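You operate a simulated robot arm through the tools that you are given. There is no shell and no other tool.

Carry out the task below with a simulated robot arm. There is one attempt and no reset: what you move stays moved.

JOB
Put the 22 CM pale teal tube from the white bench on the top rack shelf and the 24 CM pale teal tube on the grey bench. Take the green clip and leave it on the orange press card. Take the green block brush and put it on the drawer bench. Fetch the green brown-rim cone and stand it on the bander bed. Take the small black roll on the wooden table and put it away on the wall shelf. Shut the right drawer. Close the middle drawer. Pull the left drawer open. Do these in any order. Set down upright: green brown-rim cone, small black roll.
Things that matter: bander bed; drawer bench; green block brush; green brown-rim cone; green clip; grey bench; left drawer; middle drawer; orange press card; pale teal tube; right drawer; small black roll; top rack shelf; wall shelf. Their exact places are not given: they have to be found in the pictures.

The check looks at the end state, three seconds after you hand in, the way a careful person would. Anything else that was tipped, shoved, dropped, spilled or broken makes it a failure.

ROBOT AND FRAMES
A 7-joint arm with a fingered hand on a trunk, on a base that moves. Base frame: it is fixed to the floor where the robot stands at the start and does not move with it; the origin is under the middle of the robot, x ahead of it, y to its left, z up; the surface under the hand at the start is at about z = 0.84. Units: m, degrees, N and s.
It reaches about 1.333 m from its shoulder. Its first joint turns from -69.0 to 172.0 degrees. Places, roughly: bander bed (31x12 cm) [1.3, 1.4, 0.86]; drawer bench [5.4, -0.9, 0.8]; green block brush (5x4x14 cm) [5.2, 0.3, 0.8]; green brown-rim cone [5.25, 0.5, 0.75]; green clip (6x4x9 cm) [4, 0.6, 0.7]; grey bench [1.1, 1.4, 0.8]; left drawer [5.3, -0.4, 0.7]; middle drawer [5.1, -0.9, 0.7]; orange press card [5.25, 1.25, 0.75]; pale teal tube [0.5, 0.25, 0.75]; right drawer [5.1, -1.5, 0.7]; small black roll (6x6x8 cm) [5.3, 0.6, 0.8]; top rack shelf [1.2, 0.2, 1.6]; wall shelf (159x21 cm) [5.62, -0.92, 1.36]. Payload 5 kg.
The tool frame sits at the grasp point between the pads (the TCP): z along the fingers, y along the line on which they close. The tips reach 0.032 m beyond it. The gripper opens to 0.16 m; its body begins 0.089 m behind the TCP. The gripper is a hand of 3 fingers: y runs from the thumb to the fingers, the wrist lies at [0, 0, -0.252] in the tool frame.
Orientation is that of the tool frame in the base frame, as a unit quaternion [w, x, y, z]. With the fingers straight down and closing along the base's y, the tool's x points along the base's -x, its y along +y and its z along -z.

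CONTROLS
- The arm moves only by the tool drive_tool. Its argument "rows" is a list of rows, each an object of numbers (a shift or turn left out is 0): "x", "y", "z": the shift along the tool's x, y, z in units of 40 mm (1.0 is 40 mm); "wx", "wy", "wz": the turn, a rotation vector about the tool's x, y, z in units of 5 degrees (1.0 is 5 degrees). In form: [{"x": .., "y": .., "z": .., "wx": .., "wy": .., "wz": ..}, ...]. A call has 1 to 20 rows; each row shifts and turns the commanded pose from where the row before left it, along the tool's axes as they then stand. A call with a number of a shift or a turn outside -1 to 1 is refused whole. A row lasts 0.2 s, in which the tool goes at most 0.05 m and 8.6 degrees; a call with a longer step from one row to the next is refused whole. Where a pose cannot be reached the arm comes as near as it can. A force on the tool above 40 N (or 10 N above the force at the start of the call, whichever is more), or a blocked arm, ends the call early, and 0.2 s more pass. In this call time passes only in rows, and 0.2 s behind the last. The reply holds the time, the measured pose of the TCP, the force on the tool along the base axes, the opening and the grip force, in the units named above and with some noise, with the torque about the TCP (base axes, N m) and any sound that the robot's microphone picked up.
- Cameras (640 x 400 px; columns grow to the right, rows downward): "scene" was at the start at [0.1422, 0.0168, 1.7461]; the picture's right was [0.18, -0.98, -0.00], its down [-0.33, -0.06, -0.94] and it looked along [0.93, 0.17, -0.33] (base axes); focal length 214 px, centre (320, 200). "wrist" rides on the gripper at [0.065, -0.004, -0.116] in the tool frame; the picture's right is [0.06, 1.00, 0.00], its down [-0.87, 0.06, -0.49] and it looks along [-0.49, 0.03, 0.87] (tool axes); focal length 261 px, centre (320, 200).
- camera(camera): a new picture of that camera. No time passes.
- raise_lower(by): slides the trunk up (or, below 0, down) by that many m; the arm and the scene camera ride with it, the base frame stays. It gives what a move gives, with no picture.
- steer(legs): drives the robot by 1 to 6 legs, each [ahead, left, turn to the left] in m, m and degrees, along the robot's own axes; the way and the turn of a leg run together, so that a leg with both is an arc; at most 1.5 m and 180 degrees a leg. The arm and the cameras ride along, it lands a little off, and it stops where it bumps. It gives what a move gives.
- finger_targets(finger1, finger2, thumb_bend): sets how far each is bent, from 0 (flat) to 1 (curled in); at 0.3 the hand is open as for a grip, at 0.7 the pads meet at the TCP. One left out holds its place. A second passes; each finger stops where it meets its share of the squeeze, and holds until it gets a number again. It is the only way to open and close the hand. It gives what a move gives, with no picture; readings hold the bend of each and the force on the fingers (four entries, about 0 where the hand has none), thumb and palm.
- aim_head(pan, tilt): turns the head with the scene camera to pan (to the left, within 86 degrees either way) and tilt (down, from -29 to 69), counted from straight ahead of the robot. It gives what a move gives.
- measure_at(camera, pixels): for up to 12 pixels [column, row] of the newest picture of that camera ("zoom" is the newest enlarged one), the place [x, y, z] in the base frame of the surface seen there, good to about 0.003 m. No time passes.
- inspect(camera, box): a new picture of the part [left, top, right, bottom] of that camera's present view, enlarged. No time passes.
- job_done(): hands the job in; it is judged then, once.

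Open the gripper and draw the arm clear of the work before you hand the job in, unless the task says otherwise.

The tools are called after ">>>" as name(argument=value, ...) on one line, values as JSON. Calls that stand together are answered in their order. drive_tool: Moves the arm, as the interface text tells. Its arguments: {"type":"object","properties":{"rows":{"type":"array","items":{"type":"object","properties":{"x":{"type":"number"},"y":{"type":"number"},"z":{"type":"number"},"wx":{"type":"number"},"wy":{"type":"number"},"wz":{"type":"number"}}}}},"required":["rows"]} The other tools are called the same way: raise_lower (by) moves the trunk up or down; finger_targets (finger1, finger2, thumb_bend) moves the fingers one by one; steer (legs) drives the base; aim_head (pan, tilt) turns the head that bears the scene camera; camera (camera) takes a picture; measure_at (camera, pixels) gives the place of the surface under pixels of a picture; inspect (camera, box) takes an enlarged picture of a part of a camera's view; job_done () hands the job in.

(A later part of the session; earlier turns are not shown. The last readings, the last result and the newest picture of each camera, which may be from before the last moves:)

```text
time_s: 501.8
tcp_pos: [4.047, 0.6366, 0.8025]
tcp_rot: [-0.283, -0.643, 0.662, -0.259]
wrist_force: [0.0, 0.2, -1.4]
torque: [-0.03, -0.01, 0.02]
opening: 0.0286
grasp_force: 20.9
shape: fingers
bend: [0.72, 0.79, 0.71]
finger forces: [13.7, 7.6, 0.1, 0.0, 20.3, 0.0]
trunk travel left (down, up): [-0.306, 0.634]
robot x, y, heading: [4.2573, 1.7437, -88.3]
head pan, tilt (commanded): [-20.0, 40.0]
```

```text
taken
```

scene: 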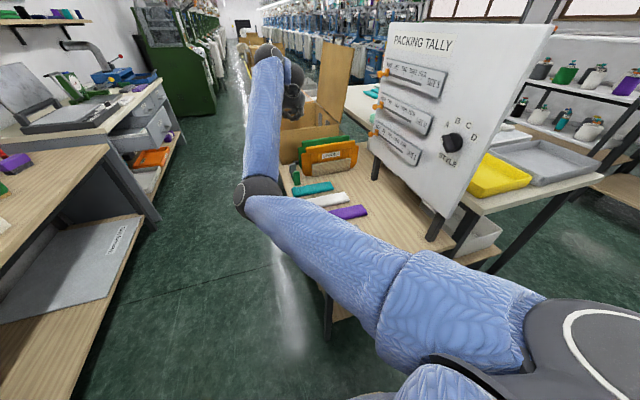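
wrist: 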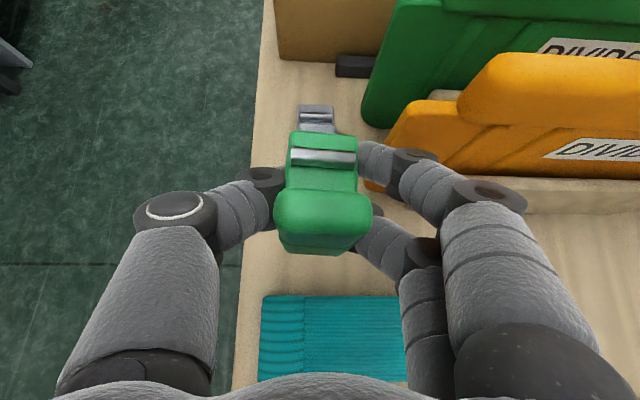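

The clip is held upright. I raise the trunk and turn towards the press card on the wooden table.

>>> raise_lower(by=0.3)

>>> steer(legs=[[0, 0, 73.5]])

>>> aim_head(pan=-10, tilt=40)

>>> camera(camera="wrist")

>>> camera(camera="scene")

```text
time_s: 504.8
tcp_pos: [4.0476, 0.6369, 1.1025]
tcp_rot: [-0.283, -0.642, 0.664, -0.258]
wrist_force: [0.3, -0.2, 0.7]
torque: [-0.01, -0.01, -0.01]
opening: 0.0275
grasp_force: 20.7
shape: fingers
bend: [0.72, 0.79, 0.71]
finger forces: [13.3, 7.3, 0.1, 0.0, 20.2, 0.0]
trunk travel left (down, up): [-0.606, 0.334]
robot x, y, heading: [4.2577, 1.7466, -88.4]
head pan, tilt (commanded): [-20.0, 40.0]
```

```text
time_s: 508.3
tcp_pos: [5.2557, 1.2169, 1.1015]
tcp_rot: [0.074, 0.911, -0.152, 0.376]
wrist_force: [0.1, 0.2, -0.1]
torque: [0.0, 0.0, -0.02]
opening: 0.0277
grasp_force: 18.2
shape: fingers
bend: [0.72, 0.79, 0.71]
finger forces: [13.3, 4.2, 0.0, 0.1, 19.9, 0.0]
trunk travel left (down, up): [-0.606, 0.334]
robot x, y, heading: [4.2571, 1.7457, -15.4]
head pan, tilt (commanded): [-20.0, 40.0]
```

```text
time_s: 509.0
tcp_pos: [5.2555, 1.2166, 1.1023]
tcp_rot: [0.074, 0.911, -0.152, 0.376]
wrist_force: [-0.5, -0.2, 0.1]
torque: [0.05, 0.05, -0.01]
opening: 0.0275
grasp_force: 19.2
shape: fingers
bend: [0.72, 0.79, 0.71]
finger forces: [13.3, 4.3, 0.0, 0.1, 19.9, 0.1]
trunk travel left (down, up): [-0.606, 0.334]
robot x, y, heading: [4.2573, 1.7475, -15.6]
head pan, tilt (commanded): [-10.0, 40.0]
```

```text
taken
```

wrist: 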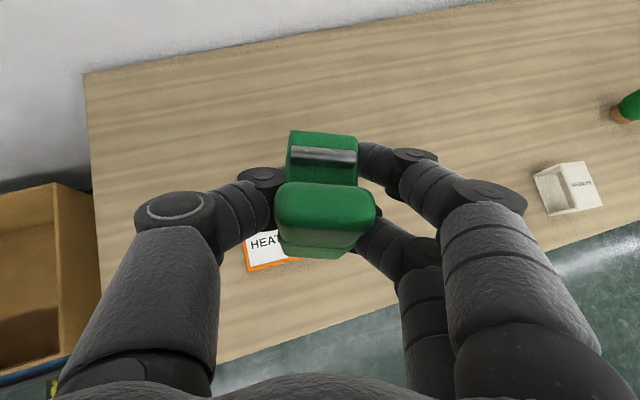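

```text
taken
```

scene: 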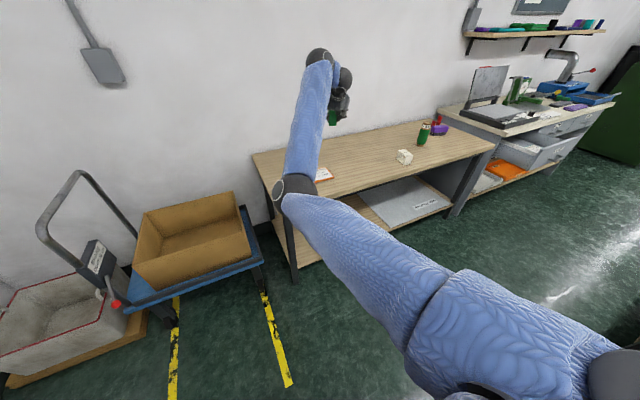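

The card is below at (265,250). I check the clip's tilt in the hand by measuring its surfaces.

>>> inspect(camera="wrist", box=[220, 110, 420, 280])

>>> measure_at(camera="wrist", pixels=[[320, 138], [320, 145], [320, 172], [325, 190], [325, 210], [325, 225], [325, 245], [300, 200], [350, 200], [262, 245], [255, 262]])

```text
2.35 times, centred on (320, 195) of wrist
```

zoom: 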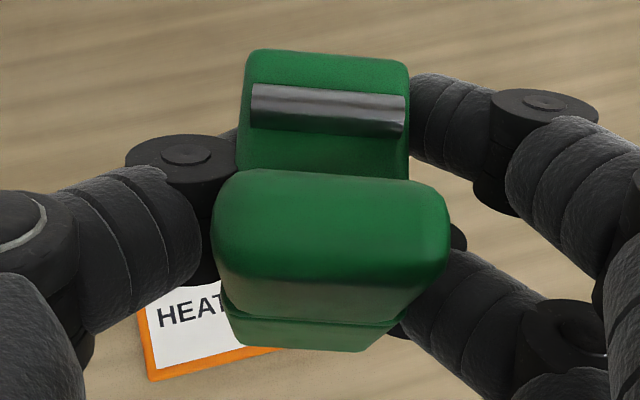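

```text
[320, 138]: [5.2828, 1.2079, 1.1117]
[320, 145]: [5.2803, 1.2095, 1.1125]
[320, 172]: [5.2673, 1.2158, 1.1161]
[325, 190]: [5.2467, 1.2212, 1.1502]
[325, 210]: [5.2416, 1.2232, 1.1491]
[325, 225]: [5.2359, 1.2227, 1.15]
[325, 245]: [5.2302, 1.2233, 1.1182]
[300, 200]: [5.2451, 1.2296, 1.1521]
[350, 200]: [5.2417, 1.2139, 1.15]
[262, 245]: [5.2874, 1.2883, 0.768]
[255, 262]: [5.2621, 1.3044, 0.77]
```

The clip is nearly level. Card centre is about (5.29,1.25), top z≈0.769. I move above it and lower the trunk 0.2 m.

>>> drive_tool(rows=[{"x": 0.17, "y": -0.52, "z": 0.16}, {"x": 0.17, "y": -0.52, "z": 0.16}])

>>> raise_lower(by=-0.2)

>>> camera(camera="wrist")

>>> measure_at(camera="wrist", pixels=[[270, 290], [290, 300], [400, 290], [240, 230], [262, 200], [380, 160]])

```text
time_s: 509.6
tcp_pos: [5.287, 1.2484, 1.1025]
tcp_rot: [0.075, 0.91, -0.153, 0.377]
wrist_force: [0.4, 0.0, 0.1]
torque: [0.01, 0.01, -0.05]
opening: 0.0277
grasp_force: 18.7
shape: fingers
bend: [0.72, 0.79, 0.71]
finger forces: [13.1, 4.3, 0.1, 0.0, 19.9, 0.1]
trunk travel left (down, up): [-0.606, 0.334]
robot x, y, heading: [4.2556, 1.7423, -15.6]
head pan, tilt (commanded): [-10.0, 40.0]
```

```text
time_s: 511.8
tcp_pos: [5.2865, 1.2499, 0.9028]
tcp_rot: [0.073, 0.911, -0.151, 0.377]
wrist_force: [-0.3, -0.8, 0.9]
torque: [-0.05, -0.01, -0.01]
opening: 0.0272
grasp_force: 18.9
shape: fingers
bend: [0.72, 0.79, 0.71]
finger forces: [12.8, 4.5, 0.0, 0.1, 20.2, 0.0]
trunk travel left (down, up): [-0.406, 0.534]
robot x, y, heading: [4.2569, 1.7469, -15.6]
head pan, tilt (commanded): [-10.0, 40.0]
```

```text
taken
```

wrist: 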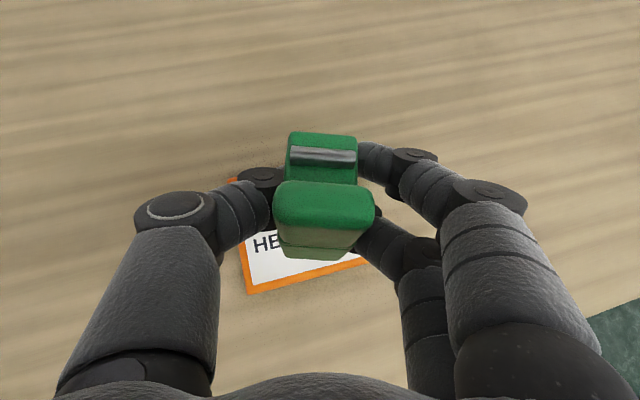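

```text
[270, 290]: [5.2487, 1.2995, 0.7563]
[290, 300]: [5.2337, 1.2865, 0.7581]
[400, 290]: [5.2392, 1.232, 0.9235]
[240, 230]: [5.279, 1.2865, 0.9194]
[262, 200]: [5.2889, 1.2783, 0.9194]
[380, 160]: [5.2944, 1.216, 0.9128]
```

The card is seen around the clip; its centre is ~1.2 cm further forward. I adjust and lower to about z 0.84.

>>> drive_tool(rows=[{"x": -0.43, "y": -0.01, "z": 0.64}, {"x": -0.43, "y": -0.01, "z": 0.64}])

>>> camera(camera="wrist")

>>> inspect(camera="scene", box=[240, 100, 440, 230])

```text
time_s: 512.4
tcp_pos: [5.2979, 1.248, 0.8405]
tcp_rot: [0.074, 0.911, -0.151, 0.376]
wrist_force: [0.4, 0.2, -0.3]
torque: [0.0, 0.01, -0.03]
opening: 0.0273
grasp_force: 18.7
shape: fingers
bend: [0.72, 0.79, 0.71]
finger forces: [12.8, 4.4, 0.0, 0.0, 20.3, 0.1]
trunk travel left (down, up): [-0.406, 0.534]
robot x, y, heading: [4.2601, 1.7441, -15.6]
head pan, tilt (commanded): [-10.0, 40.0]
```

```text
taken
```

wrist: 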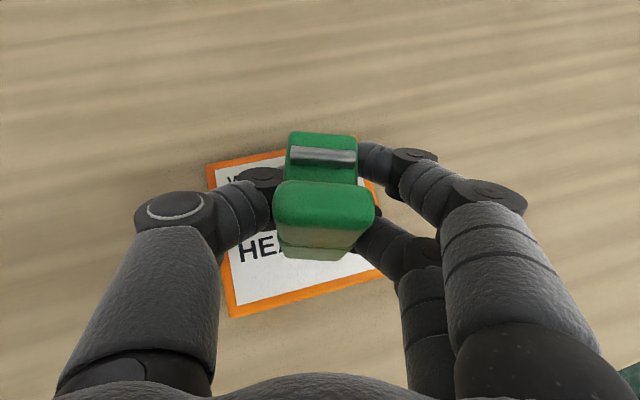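

```text
3.08 times, centred on (340, 165) of scene
```

zoom: 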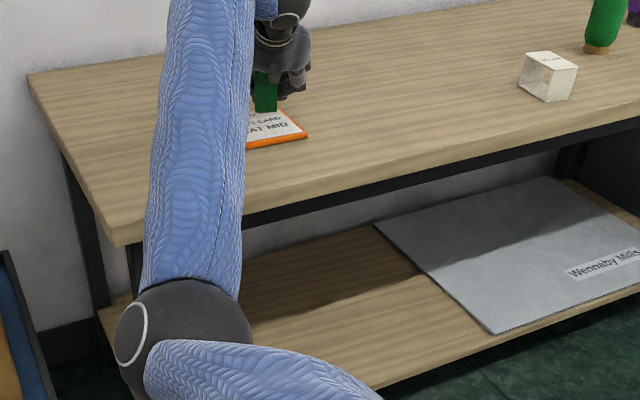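

The card's centre is ~1.2 cm to the left of the clip. I shift left and lower until contact.

>>> drive_tool(rows=[{"y": -0.3}, {"x": -0.22, "z": 0.22}, {"x": -0.2, "z": 0.2}, {"x": -0.1, "z": 0.1}])

>>> camera(camera="wrist")

>>> inspect(camera="scene", box=[280, 100, 400, 180])

```text
time_s: 513.4
tcp_pos: [5.3023, 1.256, 0.8132]
tcp_rot: [0.074, 0.911, -0.151, 0.377]
wrist_force: [0.8, 1.0, 0.4]
torque: [0.0, 0.0, -0.04]
opening: 0.0277
grasp_force: 19.2
shape: fingers
bend: [0.72, 0.79, 0.71]
finger forces: [12.8, 4.5, 0.1, 0.0, 20.1, 0.0]
trunk travel left (down, up): [-0.406, 0.534]
robot x, y, heading: [4.2593, 1.7473, -15.4]
head pan, tilt (commanded): [-10.0, 40.0]
```

```text
taken
```

wrist: 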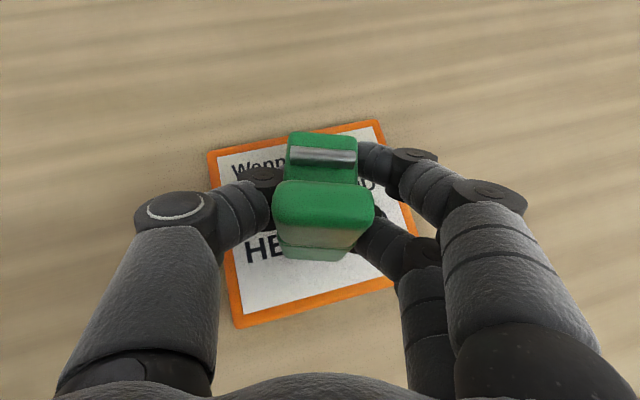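

```text
5.00 times, centred on (340, 140) of scene
```

zoom: 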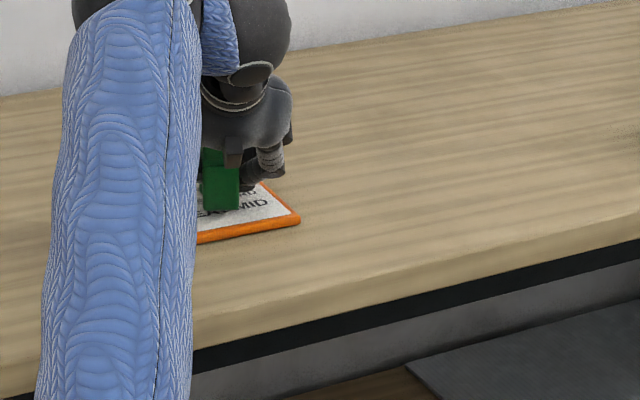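

Centred on the card. I lower a few more millimetres until contact.

>>> drive_tool(rows=[{"x": -0.08, "z": 0.08}, {"x": -0.06, "z": 0.06}])

```text
time_s: 514.0
tcp_pos: [5.3009, 1.2573, 0.8086]
tcp_rot: [0.075, 0.91, -0.152, 0.378]
wrist_force: [-2.7, 2.3, 16.1]
torque: [-0.08, -0.34, 0.07]
opening: 0.0272
grasp_force: 23.0
shape: fingers
bend: [0.73, 0.79, 0.72]
finger forces: [15.7, 3.3, 0.0, 0.1, 26.0, 0.0]
trunk travel left (down, up): [-0.406, 0.534]
robot x, y, heading: [4.2595, 1.7431, -15.5]
head pan, tilt (commanded): [-10.0, 40.0]
```

Contact (16 N). I ease up 2 mm and release slowly.

>>> drive_tool(rows=[{"x": 0.04, "z": -0.04}])

>>> finger_targets(finger1=0.64, finger2=0.66, thumb_bend=0.64)

>>> camera(camera="wrist")

```text
time_s: 514.4
tcp_pos: [5.3017, 1.257, 0.8085]
tcp_rot: [0.074, 0.911, -0.151, 0.378]
wrist_force: [-1.8, 0.8, 12.5]
torque: [-0.1, -0.27, 0.04]
opening: 0.0273
grasp_force: 21.4
shape: fingers
bend: [0.73, 0.79, 0.71]
finger forces: [15.7, 3.1, 0.1, 0.0, 24.9, 0.0]
trunk travel left (down, up): [-0.406, 0.534]
robot x, y, heading: [4.2592, 1.7452, -15.6]
head pan, tilt (commanded): [-10.0, 40.0]
```

```text
time_s: 515.4
tcp_pos: [5.3012, 1.2561, 0.8075]
tcp_rot: [0.074, 0.911, -0.151, 0.377]
wrist_force: [0.2, 2.6, 8.2]
torque: [0.01, -0.05, 0.02]
opening: 0.0323
grasp_force: 4.2
shape: fingers
bend: [0.64, 0.71, 0.64]
finger forces: [0.0, 8.3, 0.0, 0.0, 0.1, 0.0]
trunk travel left (down, up): [-0.406, 0.534]
robot x, y, heading: [4.2569, 1.7471, -15.2]
head pan, tilt (commanded): [-10.0, 40.0]
```

```text
taken
```

wrist: 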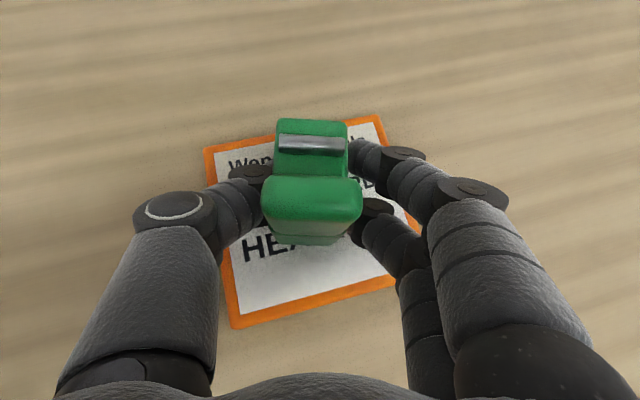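

Finger2's tip is pressing on the card as it uncurls (upward force 8 N). I raise the hand 8 mm and open further.

>>> drive_tool(rows=[{"x": 0.14, "z": -0.14}])

>>> finger_targets(finger1=0.58, finger2=0.58, thumb_bend=0.58)

>>> camera(camera="wrist")

```text
time_s: 515.8
tcp_pos: [5.3007, 1.2547, 0.8136]
tcp_rot: [0.074, 0.911, -0.152, 0.375]
wrist_force: [0.2, 0.1, 0.3]
torque: [0.02, 0.0, -0.01]
opening: 0.0322
grasp_force: 0.0
shape: fingers
bend: [0.64, 0.66, 0.64]
finger forces: [0.1, 0.0, 0.0, 0.1, 0.1, 0.0]
trunk travel left (down, up): [-0.406, 0.534]
robot x, y, heading: [4.2605, 1.7441, -15.4]
head pan, tilt (commanded): [-10.0, 40.0]
```

```text
time_s: 516.8
tcp_pos: [5.3027, 1.2553, 0.8142]
tcp_rot: [0.075, 0.911, -0.152, 0.376]
wrist_force: [0.3, 0.5, 0.1]
torque: [0.0, -0.01, 0.0]
opening: 0.0585
grasp_force: 0.1
shape: fingers
bend: [0.57, 0.57, 0.57]
finger forces: [0.0, 0.0, 0.0, 0.0, 0.0, 0.1]
trunk travel left (down, up): [-0.406, 0.534]
robot x, y, heading: [4.262, 1.7412, -15.6]
head pan, tilt (commanded): [-10.0, 40.0]
```

```text
taken
```

wrist: 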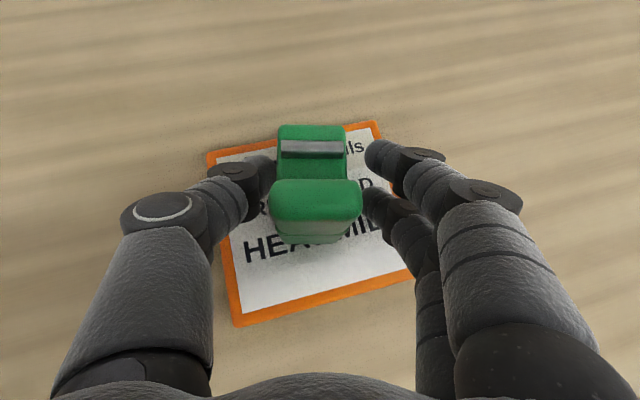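

The clip stands on the card. I open a bit more and rise vertically.

>>> finger_targets(finger1=0.53, finger2=0.53, thumb_bend=0.51)

>>> drive_tool(rows=[{"x": 0.4, "z": -0.4}, {"x": 0.7, "z": -0.7}, {"x": 0.7, "z": -0.7}, {"x": 0.7, "z": -0.7}])

>>> camera(camera="wrist")

>>> inspect(camera="wrist", box=[220, 150, 420, 320])

```text
time_s: 517.8
tcp_pos: [5.3015, 1.2563, 0.8146]
tcp_rot: [0.074, 0.911, -0.151, 0.376]
wrist_force: [-0.1, -0.7, -0.6]
torque: [0.01, -0.02, -0.04]
opening: 0.0784
grasp_force: 0.0
shape: fingers
bend: [0.53, 0.53, 0.51]
finger forces: [0.0, 0.1, 0.1, 0.1, 0.0, 0.1]
trunk travel left (down, up): [-0.406, 0.534]
robot x, y, heading: [4.2587, 1.7433, -15.7]
head pan, tilt (commanded): [-10.0, 40.0]
```

```text
time_s: 518.8
tcp_pos: [5.301, 1.2604, 0.9574]
tcp_rot: [0.074, 0.911, -0.152, 0.376]
wrist_force: [-0.1, 0.3, 0.8]
torque: [-0.01, -0.01, 0.0]
opening: 0.0787
grasp_force: 0.1
shape: fingers
bend: [0.53, 0.53, 0.51]
finger forces: [0.1, 0.0, 0.1, 0.1, 0.1, 0.1]
trunk travel left (down, up): [-0.406, 0.534]
robot x, y, heading: [4.258, 1.742, -15.6]
head pan, tilt (commanded): [-10.0, 40.0]
```

```text
taken
```

wrist: 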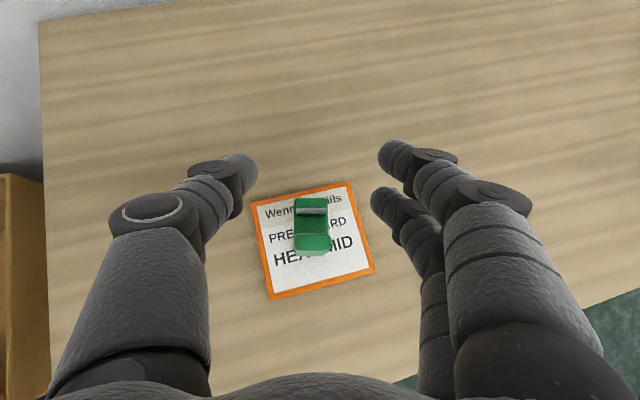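

```text
2.35 times, centred on (320, 235) of wrist
```

zoom: 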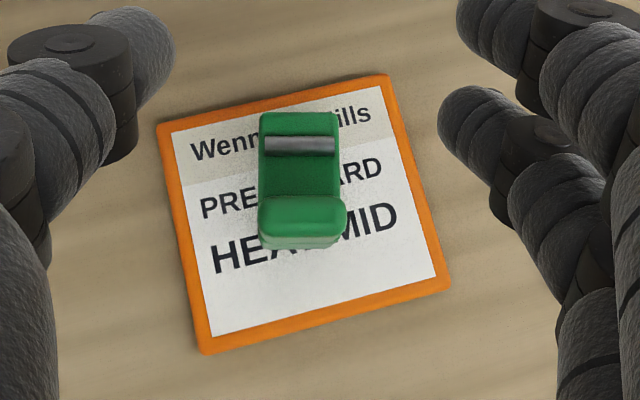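

The clip is centred and upright on the card. Now the cone: I raise the trunk, turn to heading -42°, and move so the hand comes above the cone at (5.32,0.44).

>>> raise_lower(by=0.25)

>>> finger_targets(finger1=0.46, finger2=0.46, thumb_bend=0.46)

>>> steer(legs=[[0, 0, -26.4], [0.53, -0.077, 0]])

>>> camera(camera="wrist")

>>> camera(camera="scene")

```text
time_s: 521.4
tcp_pos: [5.3039, 1.2598, 1.2063]
tcp_rot: [0.074, 0.911, -0.152, 0.376]
wrist_force: [-0.4, 0.6, 0.4]
torque: [-0.03, -0.01, 0.01]
opening: 0.0786
grasp_force: 0.1
shape: fingers
bend: [0.53, 0.53, 0.51]
finger forces: [0.0, 0.0, 0.1, 0.0, 0.1, 0.1]
trunk travel left (down, up): [-0.656, 0.284]
robot x, y, heading: [4.2559, 1.7461, -15.5]
head pan, tilt (commanded): [-10.0, 40.0]
```

```text
time_s: 522.4
tcp_pos: [5.3025, 1.2599, 1.208]
tcp_rot: [0.074, 0.911, -0.152, 0.376]
wrist_force: [0.0, 0.1, 0.1]
torque: [0.0, -0.03, 0.0]
opening: 0.1028
grasp_force: 0.2
shape: fingers
bend: [0.46, 0.46, 0.46]
finger forces: [0.0, 0.0, 0.0, 0.0, 0.0, 0.1]
trunk travel left (down, up): [-0.656, 0.284]
robot x, y, heading: [4.2574, 1.7479, -15.5]
head pan, tilt (commanded): [-10.0, 40.0]
```

```text
time_s: 526.8
tcp_pos: [5.331, 0.436, 1.2064]
tcp_rot: [0.158, 0.853, -0.354, 0.349]
wrist_force: [0.7, 0.1, -1.3]
torque: [0.0, -0.02, 0.0]
opening: 0.1033
grasp_force: 0.1
shape: fingers
bend: [0.46, 0.46, 0.46]
finger forces: [0.0, 0.1, 0.1, 0.0, 0.0, 0.0]
trunk travel left (down, up): [-0.656, 0.284]
robot x, y, heading: [4.6064, 1.333, -41.5]
head pan, tilt (commanded): [-10.0, 40.0]
```

```text
taken
```

wrist: 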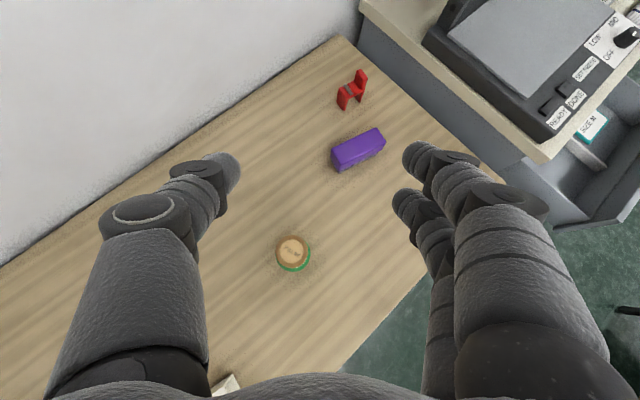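

```text
taken
```

scene: 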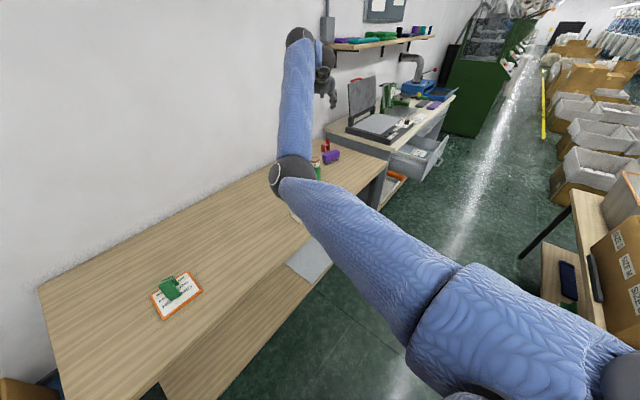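

I measure the cone's top in this view.

>>> measure_at(camera="wrist", pixels=[[292, 250], [292, 240], [280, 250], [304, 250], [292, 262], [292, 268], [225, 385]])

>>> inspect(camera="wrist", box=[240, 200, 360, 310])

```text
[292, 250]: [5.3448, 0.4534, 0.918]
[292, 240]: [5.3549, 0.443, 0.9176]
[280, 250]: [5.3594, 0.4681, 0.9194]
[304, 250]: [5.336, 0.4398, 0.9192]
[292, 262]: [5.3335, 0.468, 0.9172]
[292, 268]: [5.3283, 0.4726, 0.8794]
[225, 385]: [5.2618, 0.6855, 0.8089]
```

```text
3.64 times, centred on (300, 255) of wrist
```

zoom: 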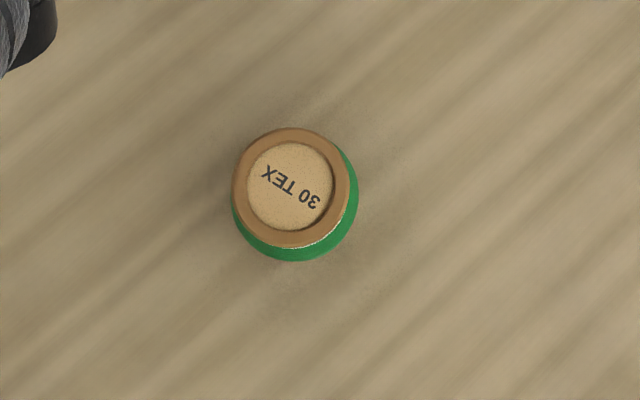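

Cone axis is at about (5.346,0.455), top z 0.918. I align over it and lower the trunk 0.2 m.

>>> drive_tool(rows=[{"x": -0.04, "y": -0.6, "z": -0.06}])

>>> raise_lower(by=-0.18)

>>> camera(camera="wrist")

>>> measure_at(camera="wrist", pixels=[[313, 235], [313, 225], [300, 235], [326, 235], [313, 250]])

```text
time_s: 527.2
tcp_pos: [5.3462, 0.4567, 1.208]
tcp_rot: [0.158, 0.853, -0.354, 0.35]
wrist_force: [0.1, -0.1, -0.2]
torque: [-0.04, 0.04, -0.01]
opening: 0.1032
grasp_force: 0.1
shape: fingers
bend: [0.46, 0.46, 0.46]
finger forces: [0.0, 0.0, 0.0, 0.0, 0.0, 0.0]
trunk travel left (down, up): [-0.656, 0.284]
robot x, y, heading: [4.604, 1.3317, -41.6]
head pan, tilt (commanded): [-10.0, 40.0]
```

```text
time_s: 529.2
tcp_pos: [5.3451, 0.4566, 1.0279]
tcp_rot: [0.157, 0.853, -0.354, 0.35]
wrist_force: [0.4, 0.4, 0.5]
torque: [-0.02, 0.02, 0.01]
opening: 0.1032
grasp_force: 0.0
shape: fingers
bend: [0.46, 0.46, 0.46]
finger forces: [0.0, 0.0, 0.0, 0.1, 0.0, 0.0]
trunk travel left (down, up): [-0.476, 0.464]
robot x, y, heading: [4.6073, 1.3343, -41.5]
head pan, tilt (commanded): [-10.0, 40.0]
```

```text
taken
```

wrist: 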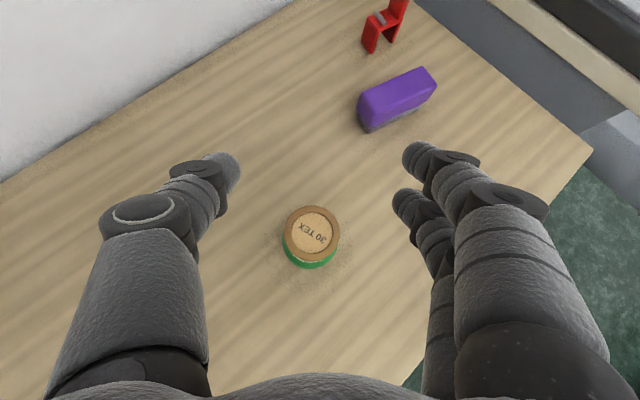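

```text
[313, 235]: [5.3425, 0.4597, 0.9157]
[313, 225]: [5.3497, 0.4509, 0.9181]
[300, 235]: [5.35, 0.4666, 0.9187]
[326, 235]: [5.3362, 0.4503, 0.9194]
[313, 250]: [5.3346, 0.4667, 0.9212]
```

Aligned. I descend 0.175 m around the cone.

>>> drive_tool(rows=[{"x": -0.62, "y": -0.02, "z": 0.62}, {"x": -0.62, "y": -0.02, "z": 0.62}, {"x": -0.62, "y": -0.02, "z": 0.62}, {"x": -0.62, "y": -0.02, "z": 0.62}, {"x": -0.6, "y": -0.02, "z": 0.6}])

>>> camera(camera="wrist")

```text
time_s: 530.4
tcp_pos: [5.347, 0.4555, 0.8534]
tcp_rot: [0.158, 0.853, -0.354, 0.35]
wrist_force: [-0.3, 0.9, -0.3]
torque: [0.01, 0.01, 0.0]
opening: 0.1031
grasp_force: 0.2
shape: fingers
bend: [0.46, 0.46, 0.46]
finger forces: [0.1, 0.0, 0.0, 0.0, 0.0, 0.0]
trunk travel left (down, up): [-0.476, 0.464]
robot x, y, heading: [4.6103, 1.3316, -41.7]
head pan, tilt (commanded): [-10.0, 40.0]
```

```text
taken
```

wrist: 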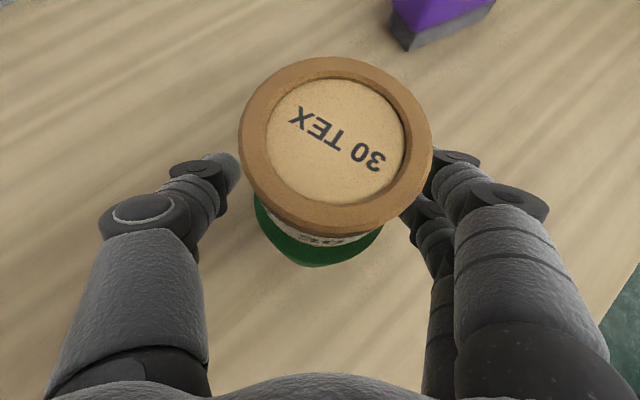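

Well centred. I close on the cone body.

>>> finger_targets(finger1=0.54, finger2=0.54, thumb_bend=0.54)

>>> finger_targets(finger1=0.66, finger2=0.66, thumb_bend=0.66)

>>> camera(camera="wrist")

```text
time_s: 531.4
tcp_pos: [5.3457, 0.4556, 0.8532]
tcp_rot: [0.157, 0.853, -0.353, 0.35]
wrist_force: [0.5, 0.2, 0.6]
torque: [-0.01, 0.01, -0.01]
opening: 0.0719
grasp_force: 0.0
shape: fingers
bend: [0.54, 0.54, 0.54]
finger forces: [0.1, 0.1, 0.0, 0.0, 0.0, 0.1]
trunk travel left (down, up): [-0.476, 0.464]
robot x, y, heading: [4.6075, 1.3313, -41.8]
head pan, tilt (commanded): [-10.0, 40.0]
```

```text
time_s: 532.4
tcp_pos: [5.3458, 0.4557, 0.8534]
tcp_rot: [0.157, 0.853, -0.353, 0.35]
wrist_force: [-0.6, -0.6, 0.8]
torque: [0.01, -0.01, -0.02]
opening: 0.0457
grasp_force: 14.2
shape: fingers
bend: [0.63, 0.57, 0.62]
finger forces: [3.5, 10.1, 0.1, 0.0, 14.1, 0.0]
trunk travel left (down, up): [-0.476, 0.464]
robot x, y, heading: [4.6128, 1.331, -41.8]
head pan, tilt (commanded): [-10.0, 40.0]
```

```text
taken
```

wrist: 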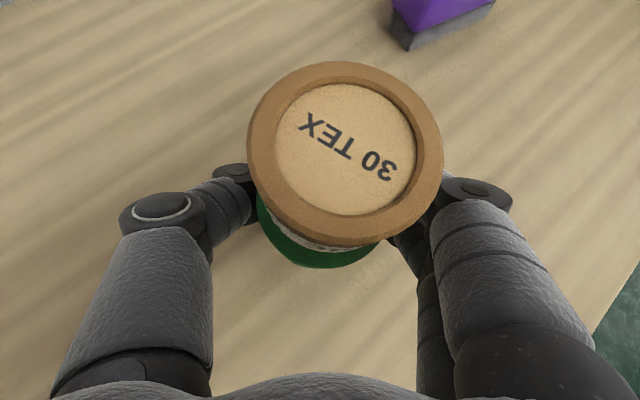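

Gripped; I firm it up, then lift 10 cm and check the force.

>>> finger_targets(finger1=0.75, finger2=0.73, thumb_bend=0.74)

>>> drive_tool(rows=[{"x": 0.35, "z": -0.35}, {"x": 0.66, "z": -0.66}, {"x": 0.7, "z": -0.7}])

>>> camera(camera="wrist")

>>> camera(camera="scene")

```text
time_s: 533.4
tcp_pos: [5.3475, 0.4557, 0.8542]
tcp_rot: [0.158, 0.853, -0.354, 0.35]
wrist_force: [0.8, -0.4, 2.1]
torque: [0.07, 0.0, -0.01]
opening: 0.0398
grasp_force: 24.2
shape: fingers
bend: [0.67, 0.57, 0.65]
finger forces: [11.8, 11.7, 0.0, 0.1, 24.8, 0.0]
trunk travel left (down, up): [-0.476, 0.464]
robot x, y, heading: [4.6054, 1.3311, -41.6]
head pan, tilt (commanded): [-10.0, 40.0]
```

```text
time_s: 534.2
tcp_pos: [5.348, 0.4589, 0.9496]
tcp_rot: [0.156, 0.853, -0.354, 0.35]
wrist_force: [0.5, 0.2, -0.4]
torque: [0.01, -0.02, -0.02]
opening: 0.0044
grasp_force: 0.0
shape: fingers
bend: [0.72, 0.67, 0.73]
finger forces: [0.0, 0.1, 0.1, 0.0, 0.1, 0.1]
trunk travel left (down, up): [-0.476, 0.464]
robot x, y, heading: [4.607, 1.3297, -41.6]
head pan, tilt (commanded): [-10.0, 40.0]
```

```text
taken
```

wrist: 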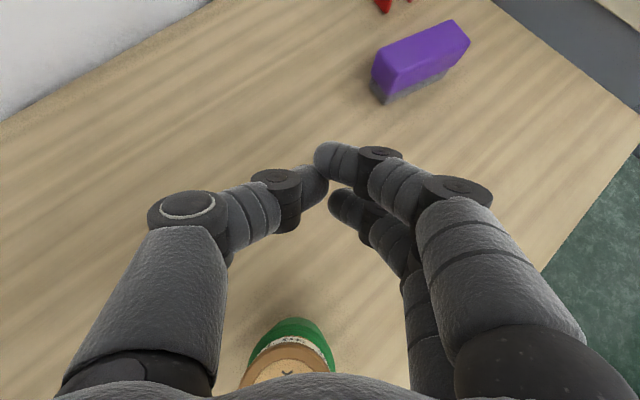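

```text
taken
```

scene: 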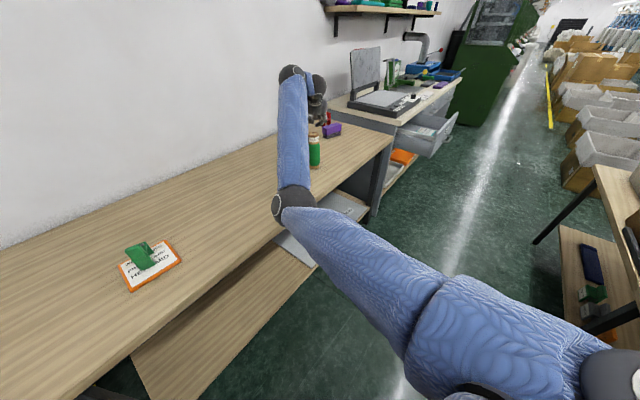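

The cone slipped out of the grip. I check at once where it is.

>>> inspect(camera="scene", box=[260, 60, 400, 200])

>>> measure_at(camera="wrist", pixels=[[290, 325], [290, 340], [285, 352], [285, 365], [310, 365], [260, 370]])

```text
2.86 times, centred on (330, 130) of scene
```

zoom: 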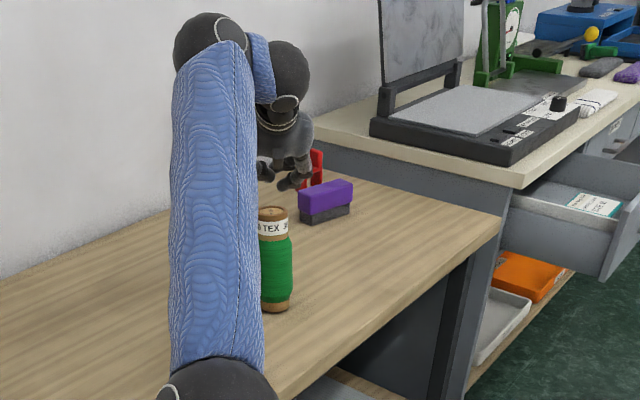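

```text
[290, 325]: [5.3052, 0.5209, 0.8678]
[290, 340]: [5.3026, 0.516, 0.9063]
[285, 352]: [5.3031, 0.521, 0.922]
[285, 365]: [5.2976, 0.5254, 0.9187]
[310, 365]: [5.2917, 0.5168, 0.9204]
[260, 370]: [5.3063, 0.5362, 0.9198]
```

The cone still stands upright, now at about (5.30,0.525), under the hand. I rise straight up and re-measure it.

>>> drive_tool(rows=[{"x": 0.7, "z": -0.7}, {"x": 0.7, "z": -0.7}, {"x": 0.7, "z": -0.7}, {"x": 0.7, "z": -0.7}])

>>> camera(camera="wrist")

>>> inspect(camera="scene", box=[240, 60, 400, 220])

```text
time_s: 535.2
tcp_pos: [5.3572, 0.4541, 1.1087]
tcp_rot: [0.157, 0.854, -0.352, 0.35]
wrist_force: [0.5, 0.1, 0.0]
torque: [-0.01, -0.02, -0.02]
opening: 0.0046
grasp_force: 0.2
shape: fingers
bend: [0.72, 0.67, 0.73]
finger forces: [0.0, 0.0, 0.0, 0.0, 0.0, 0.1]
out of reach, approached as far as the arm can: row 4
trunk travel left (down, up): [-0.476, 0.464]
robot x, y, heading: [4.6092, 1.333, -41.7]
head pan, tilt (commanded): [-10.0, 40.0]
```

```text
taken
```

wrist: 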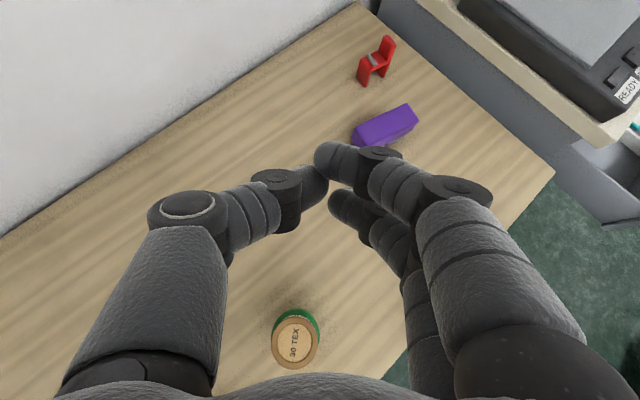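

```text
2.50 times, centred on (320, 140) of scene
```

zoom: 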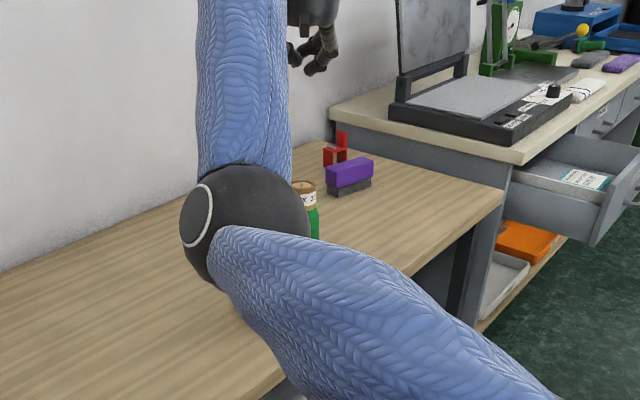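

The cone stands upright. I measure its top.

>>> measure_at(camera="wrist", pixels=[[295, 343], [285, 343], [307, 343], [295, 330], [295, 358], [293, 315]])

```text
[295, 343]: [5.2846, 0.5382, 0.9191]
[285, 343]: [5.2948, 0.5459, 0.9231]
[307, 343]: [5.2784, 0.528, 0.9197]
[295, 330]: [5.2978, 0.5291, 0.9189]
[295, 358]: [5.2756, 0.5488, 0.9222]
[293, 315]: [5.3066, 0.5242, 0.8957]
```

Cone axis is now (5.287,0.538), upright. Squeezing at 45° pushed it out towards the palm, so I will use a flatter, deeper grasp from the south side, where nothing is in the way. I raise the trunk and drive down the aisle to turn around.

>>> raise_lower(by=0.4)

>>> steer(legs=[[0.833, -1.043, 0], [0.641, -0.742, 0], [-0.22, -0.293, 0]])

>>> steer(legs=[[0, 0, 84.5]])

>>> aim_head(pan=0, tilt=30)

>>> camera(camera="scene")

```text
time_s: 539.1
tcp_pos: [5.3571, 0.4526, 1.5056]
tcp_rot: [0.158, 0.853, -0.353, 0.349]
wrist_force: [-1.0, -0.2, -0.3]
torque: [0.02, 0.02, 0.01]
opening: 0.0046
grasp_force: 0.0
shape: fingers
bend: [0.72, 0.67, 0.73]
finger forces: [0.0, 0.0, 0.0, 0.1, 0.0, 0.0]
trunk travel left (down, up): [-0.876, 0.064]
robot x, y, heading: [4.607, 1.332, -41.6]
head pan, tilt (commanded): [-10.0, 40.0]
```

```text
time_s: 552.4
tcp_pos: [4.9095, -1.9395, 1.5063]
tcp_rot: [0.159, 0.852, -0.355, 0.351]
wrist_force: [0.9, 0.2, 0.4]
torque: [0.02, -0.01, 0.0]
opening: 0.0047
grasp_force: 0.0
shape: fingers
bend: [0.72, 0.67, 0.73]
finger forces: [0.1, 0.1, 0.0, 0.1, 0.0, 0.0]
trunk travel left (down, up): [-0.876, 0.064]
robot x, y, heading: [4.1654, -1.056, -42.1]
head pan, tilt (commanded): [-10.0, 40.0]
```

```text
time_s: 556.4
tcp_pos: [5.1259, -0.4139, 1.5063]
tcp_rot: [-0.115, 0.872, 0.303, 0.366]
wrist_force: [-0.3, 0.4, -0.7]
torque: [0.03, -0.03, 0.04]
opening: 0.0044
grasp_force: 0.1
shape: fingers
bend: [0.72, 0.67, 0.73]
finger forces: [0.0, 0.0, 0.1, 0.0, 0.0, 0.0]
trunk travel left (down, up): [-0.876, 0.064]
robot x, y, heading: [4.1685, -1.0597, 41.7]
head pan, tilt (commanded): [-10.0, 40.0]
```

```text
time_s: 557.1
tcp_pos: [5.1269, -0.4126, 1.5073]
tcp_rot: [-0.116, 0.872, 0.304, 0.365]
wrist_force: [0.7, -0.3, 0.6]
torque: [-0.02, -0.01, 0.02]
opening: 0.0043
grasp_force: 0.0
shape: fingers
bend: [0.72, 0.67, 0.73]
finger forces: [0.0, 0.0, 0.0, 0.0, 0.1, 0.0]
trunk travel left (down, up): [-0.876, 0.064]
robot x, y, heading: [4.1666, -1.0595, 41.6]
head pan, tilt (commanded): [0.0, 30.0]
```

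```text
taken
```

scene: 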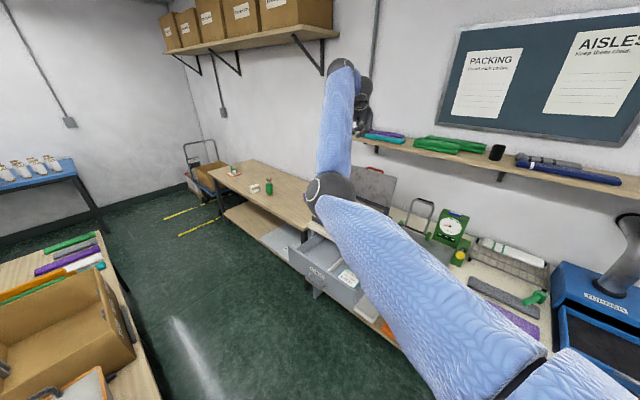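

Everything placed so far looks right (brush on bench, roll on shelf, clip on card, cone standing). I drive back up to (4.45,-0.29) with heading 52° for a deeper, flatter grasp.

>>> steer(legs=[[0.273, -0.149, 0], [0.4525, 0.54, 0], [0, 0, 10.4]])

>>> camera(camera="wrist")

>>> camera(camera="scene")

```text
time_s: 563.4
tcp_pos: [5.2735, 0.5315, 1.5062]
tcp_rot: [-0.149, 0.839, 0.386, 0.353]
wrist_force: [-0.9, -0.1, -0.2]
torque: [-0.02, -0.01, -0.02]
opening: 0.0046
grasp_force: 0.0
shape: fingers
bend: [0.72, 0.67, 0.73]
finger forces: [0.1, 0.0, 0.0, 0.1, 0.1, 0.1]
trunk travel left (down, up): [-0.876, 0.064]
robot x, y, heading: [4.4482, -0.2844, 52.9]
head pan, tilt (commanded): [0.0, 30.0]
```

```text
taken
```

wrist: 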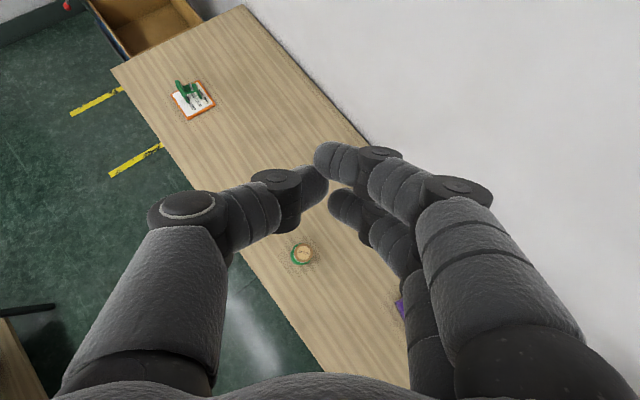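

```text
taken
```

scene: 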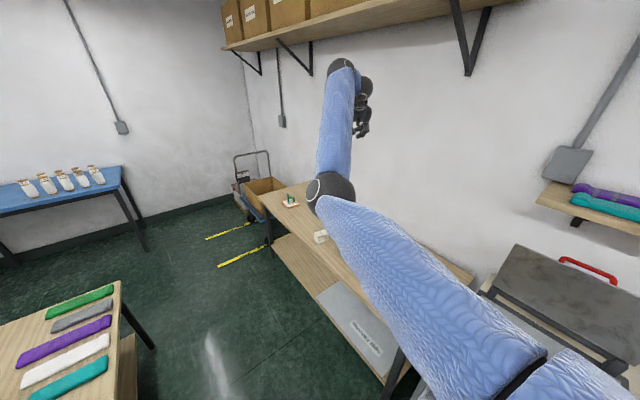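

I measure the cone from here.

>>> measure_at(camera="wrist", pixels=[[302, 252], [296, 252], [309, 252], [302, 246], [302, 259], [300, 265]])

>>> inspect(camera="wrist", box=[240, 200, 360, 310])

```text
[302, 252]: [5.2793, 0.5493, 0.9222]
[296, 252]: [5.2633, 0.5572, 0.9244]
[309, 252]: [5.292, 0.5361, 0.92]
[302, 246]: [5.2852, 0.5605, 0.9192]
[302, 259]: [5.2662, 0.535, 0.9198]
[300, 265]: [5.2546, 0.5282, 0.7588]
```

```text
3.64 times, centred on (300, 255) of wrist
```

zoom: 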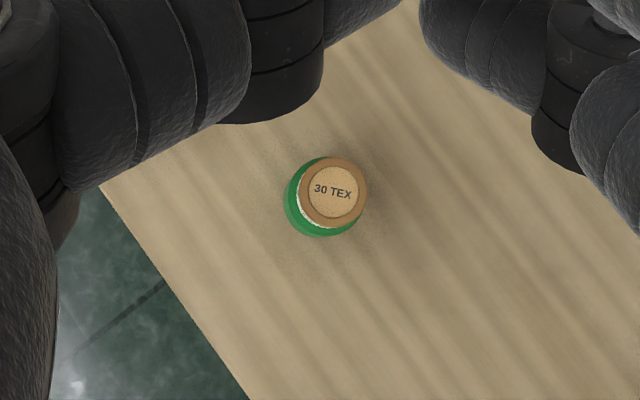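

Cone axis is (5.279,0.548). I lower the trunk 0.35 m, open the hand, step back behind the cone and flatten the hand's pitch to about 15°.

>>> raise_lower(by=-0.35)

>>> finger_targets(finger1=0.45, finger2=0.45, thumb_bend=0.45)

>>> drive_tool(rows=[{"x": -0.61, "y": -0.06, "z": -0.61}, {"x": -0.61, "y": -0.06, "z": -0.61}, {"x": -0.61, "y": -0.06, "z": -0.61}, {"wy": 1}, {"wy": 1}, {"wy": 1}, {"wy": 1}, {"wy": 1}, {"wy": 1}])

>>> camera(camera="wrist")

>>> camera(camera="scene")

```text
time_s: 566.8
tcp_pos: [5.2736, 0.5309, 1.1562]
tcp_rot: [-0.15, 0.839, 0.385, 0.354]
wrist_force: [0.8, -0.1, -0.8]
torque: [-0.03, -0.02, 0.02]
opening: 0.0044
grasp_force: 0.1
shape: fingers
bend: [0.72, 0.67, 0.73]
finger forces: [0.0, 0.1, 0.1, 0.0, 0.0, 0.0]
trunk travel left (down, up): [-0.526, 0.414]
robot x, y, heading: [4.4541, -0.281, 53.1]
head pan, tilt (commanded): [0.0, 30.0]
```

```text
time_s: 567.8
tcp_pos: [5.2749, 0.5301, 1.1568]
tcp_rot: [-0.15, 0.839, 0.386, 0.353]
wrist_force: [-0.3, 0.0, 0.4]
torque: [0.01, 0.01, 0.01]
opening: 0.1067
grasp_force: 0.1
shape: fingers
bend: [0.45, 0.45, 0.45]
finger forces: [0.1, 0.0, 0.0, 0.0, 0.0, 0.0]
trunk travel left (down, up): [-0.526, 0.414]
robot x, y, heading: [4.452, -0.2863, 52.9]
head pan, tilt (commanded): [0.0, 30.0]
```

```text
time_s: 569.8
tcp_pos: [5.2737, 0.5294, 1.1579]
tcp_rot: [-0.245, 0.718, 0.334, 0.559]
wrist_force: [-0.8, 0.7, 0.8]
torque: [-0.01, 0.02, 0.03]
opening: 0.107
grasp_force: 0.1
shape: fingers
bend: [0.45, 0.45, 0.45]
finger forces: [0.1, 0.0, 0.0, 0.1, 0.1, 0.0]
out of reach, approached as far as the arm can: row 1, 2, 3
trunk travel left (down, up): [-0.526, 0.414]
robot x, y, heading: [4.4561, -0.2814, 52.8]
head pan, tilt (commanded): [0.0, 30.0]
```

```text
taken
```

wrist: 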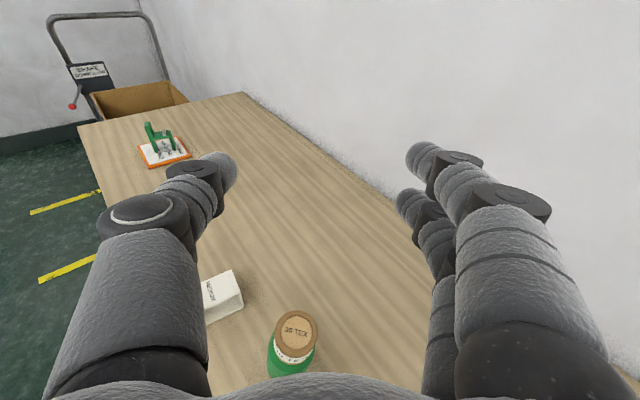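

```text
taken
```

scene: 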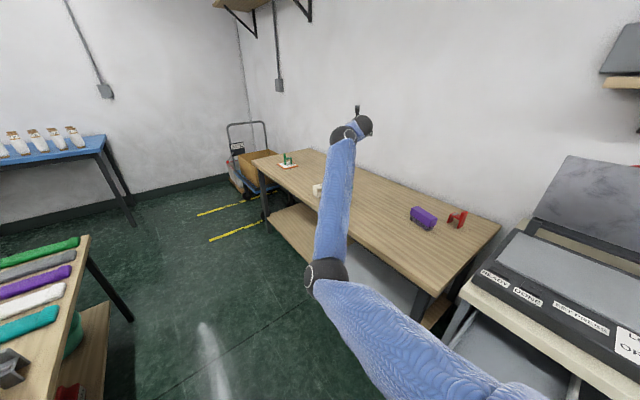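

The hand is flat now (pitch ≈15°). I retract with the arm to get behind the cone.

>>> drive_tool(rows=[{"z": -0.7}, {"z": -0.7}, {"z": -0.7}, {"z": -0.7}])

>>> camera(camera="wrist")

```text
time_s: 570.8
tcp_pos: [5.202, 0.4479, 1.1869]
tcp_rot: [-0.245, 0.719, 0.334, 0.558]
wrist_force: [0.2, 1.1, 0.2]
torque: [0.01, -0.04, 0.0]
opening: 0.1073
grasp_force: 0.0
shape: fingers
bend: [0.45, 0.45, 0.45]
finger forces: [0.0, 0.0, 0.1, 0.0, 0.0, 0.0]
trunk travel left (down, up): [-0.526, 0.414]
robot x, y, heading: [4.453, -0.2819, 52.9]
head pan, tilt (commanded): [0.0, 30.0]
```

```text
taken
```

wrist: 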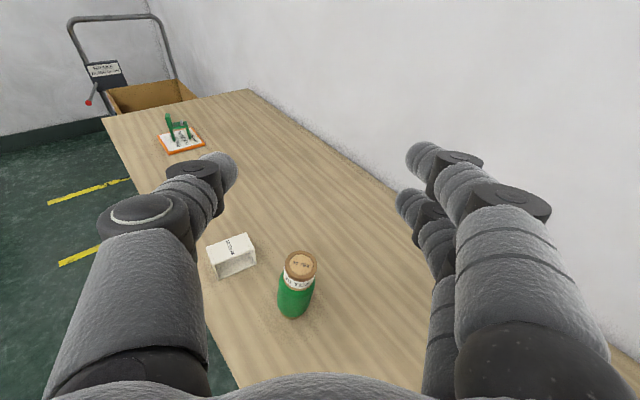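

I lower the trunk 0.2 m and check the elbow's clearance.

>>> raise_lower(by=-0.2)

>>> camera(camera="scene")

>>> camera(camera="wrist")

```text
time_s: 573.0
tcp_pos: [5.2037, 0.4489, 0.9856]
tcp_rot: [-0.244, 0.719, 0.333, 0.559]
wrist_force: [0.0, -0.2, -0.6]
torque: [-0.02, 0.05, -0.02]
opening: 0.1072
grasp_force: 0.1
shape: fingers
bend: [0.45, 0.45, 0.45]
finger forces: [0.0, 0.1, 0.0, 0.1, 0.0, 0.0]
trunk travel left (down, up): [-0.326, 0.614]
robot x, y, heading: [4.4551, -0.2821, 52.9]
head pan, tilt (commanded): [0.0, 30.0]
```

```text
taken
```

scene: 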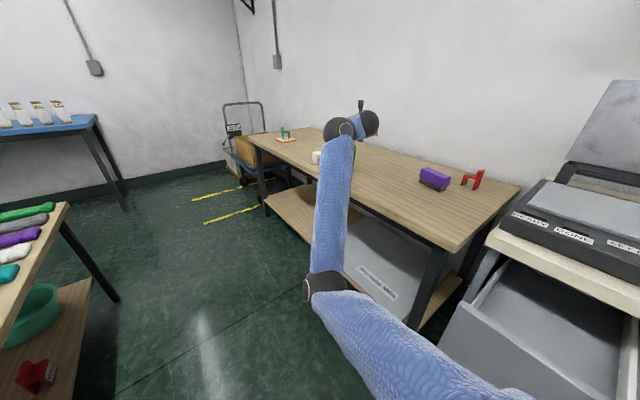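

```text
taken
```

wrist: 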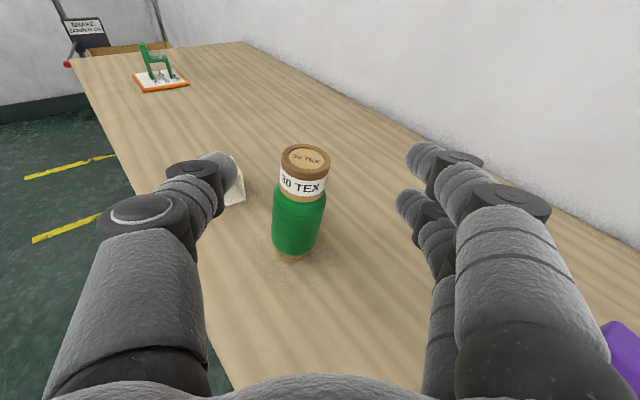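

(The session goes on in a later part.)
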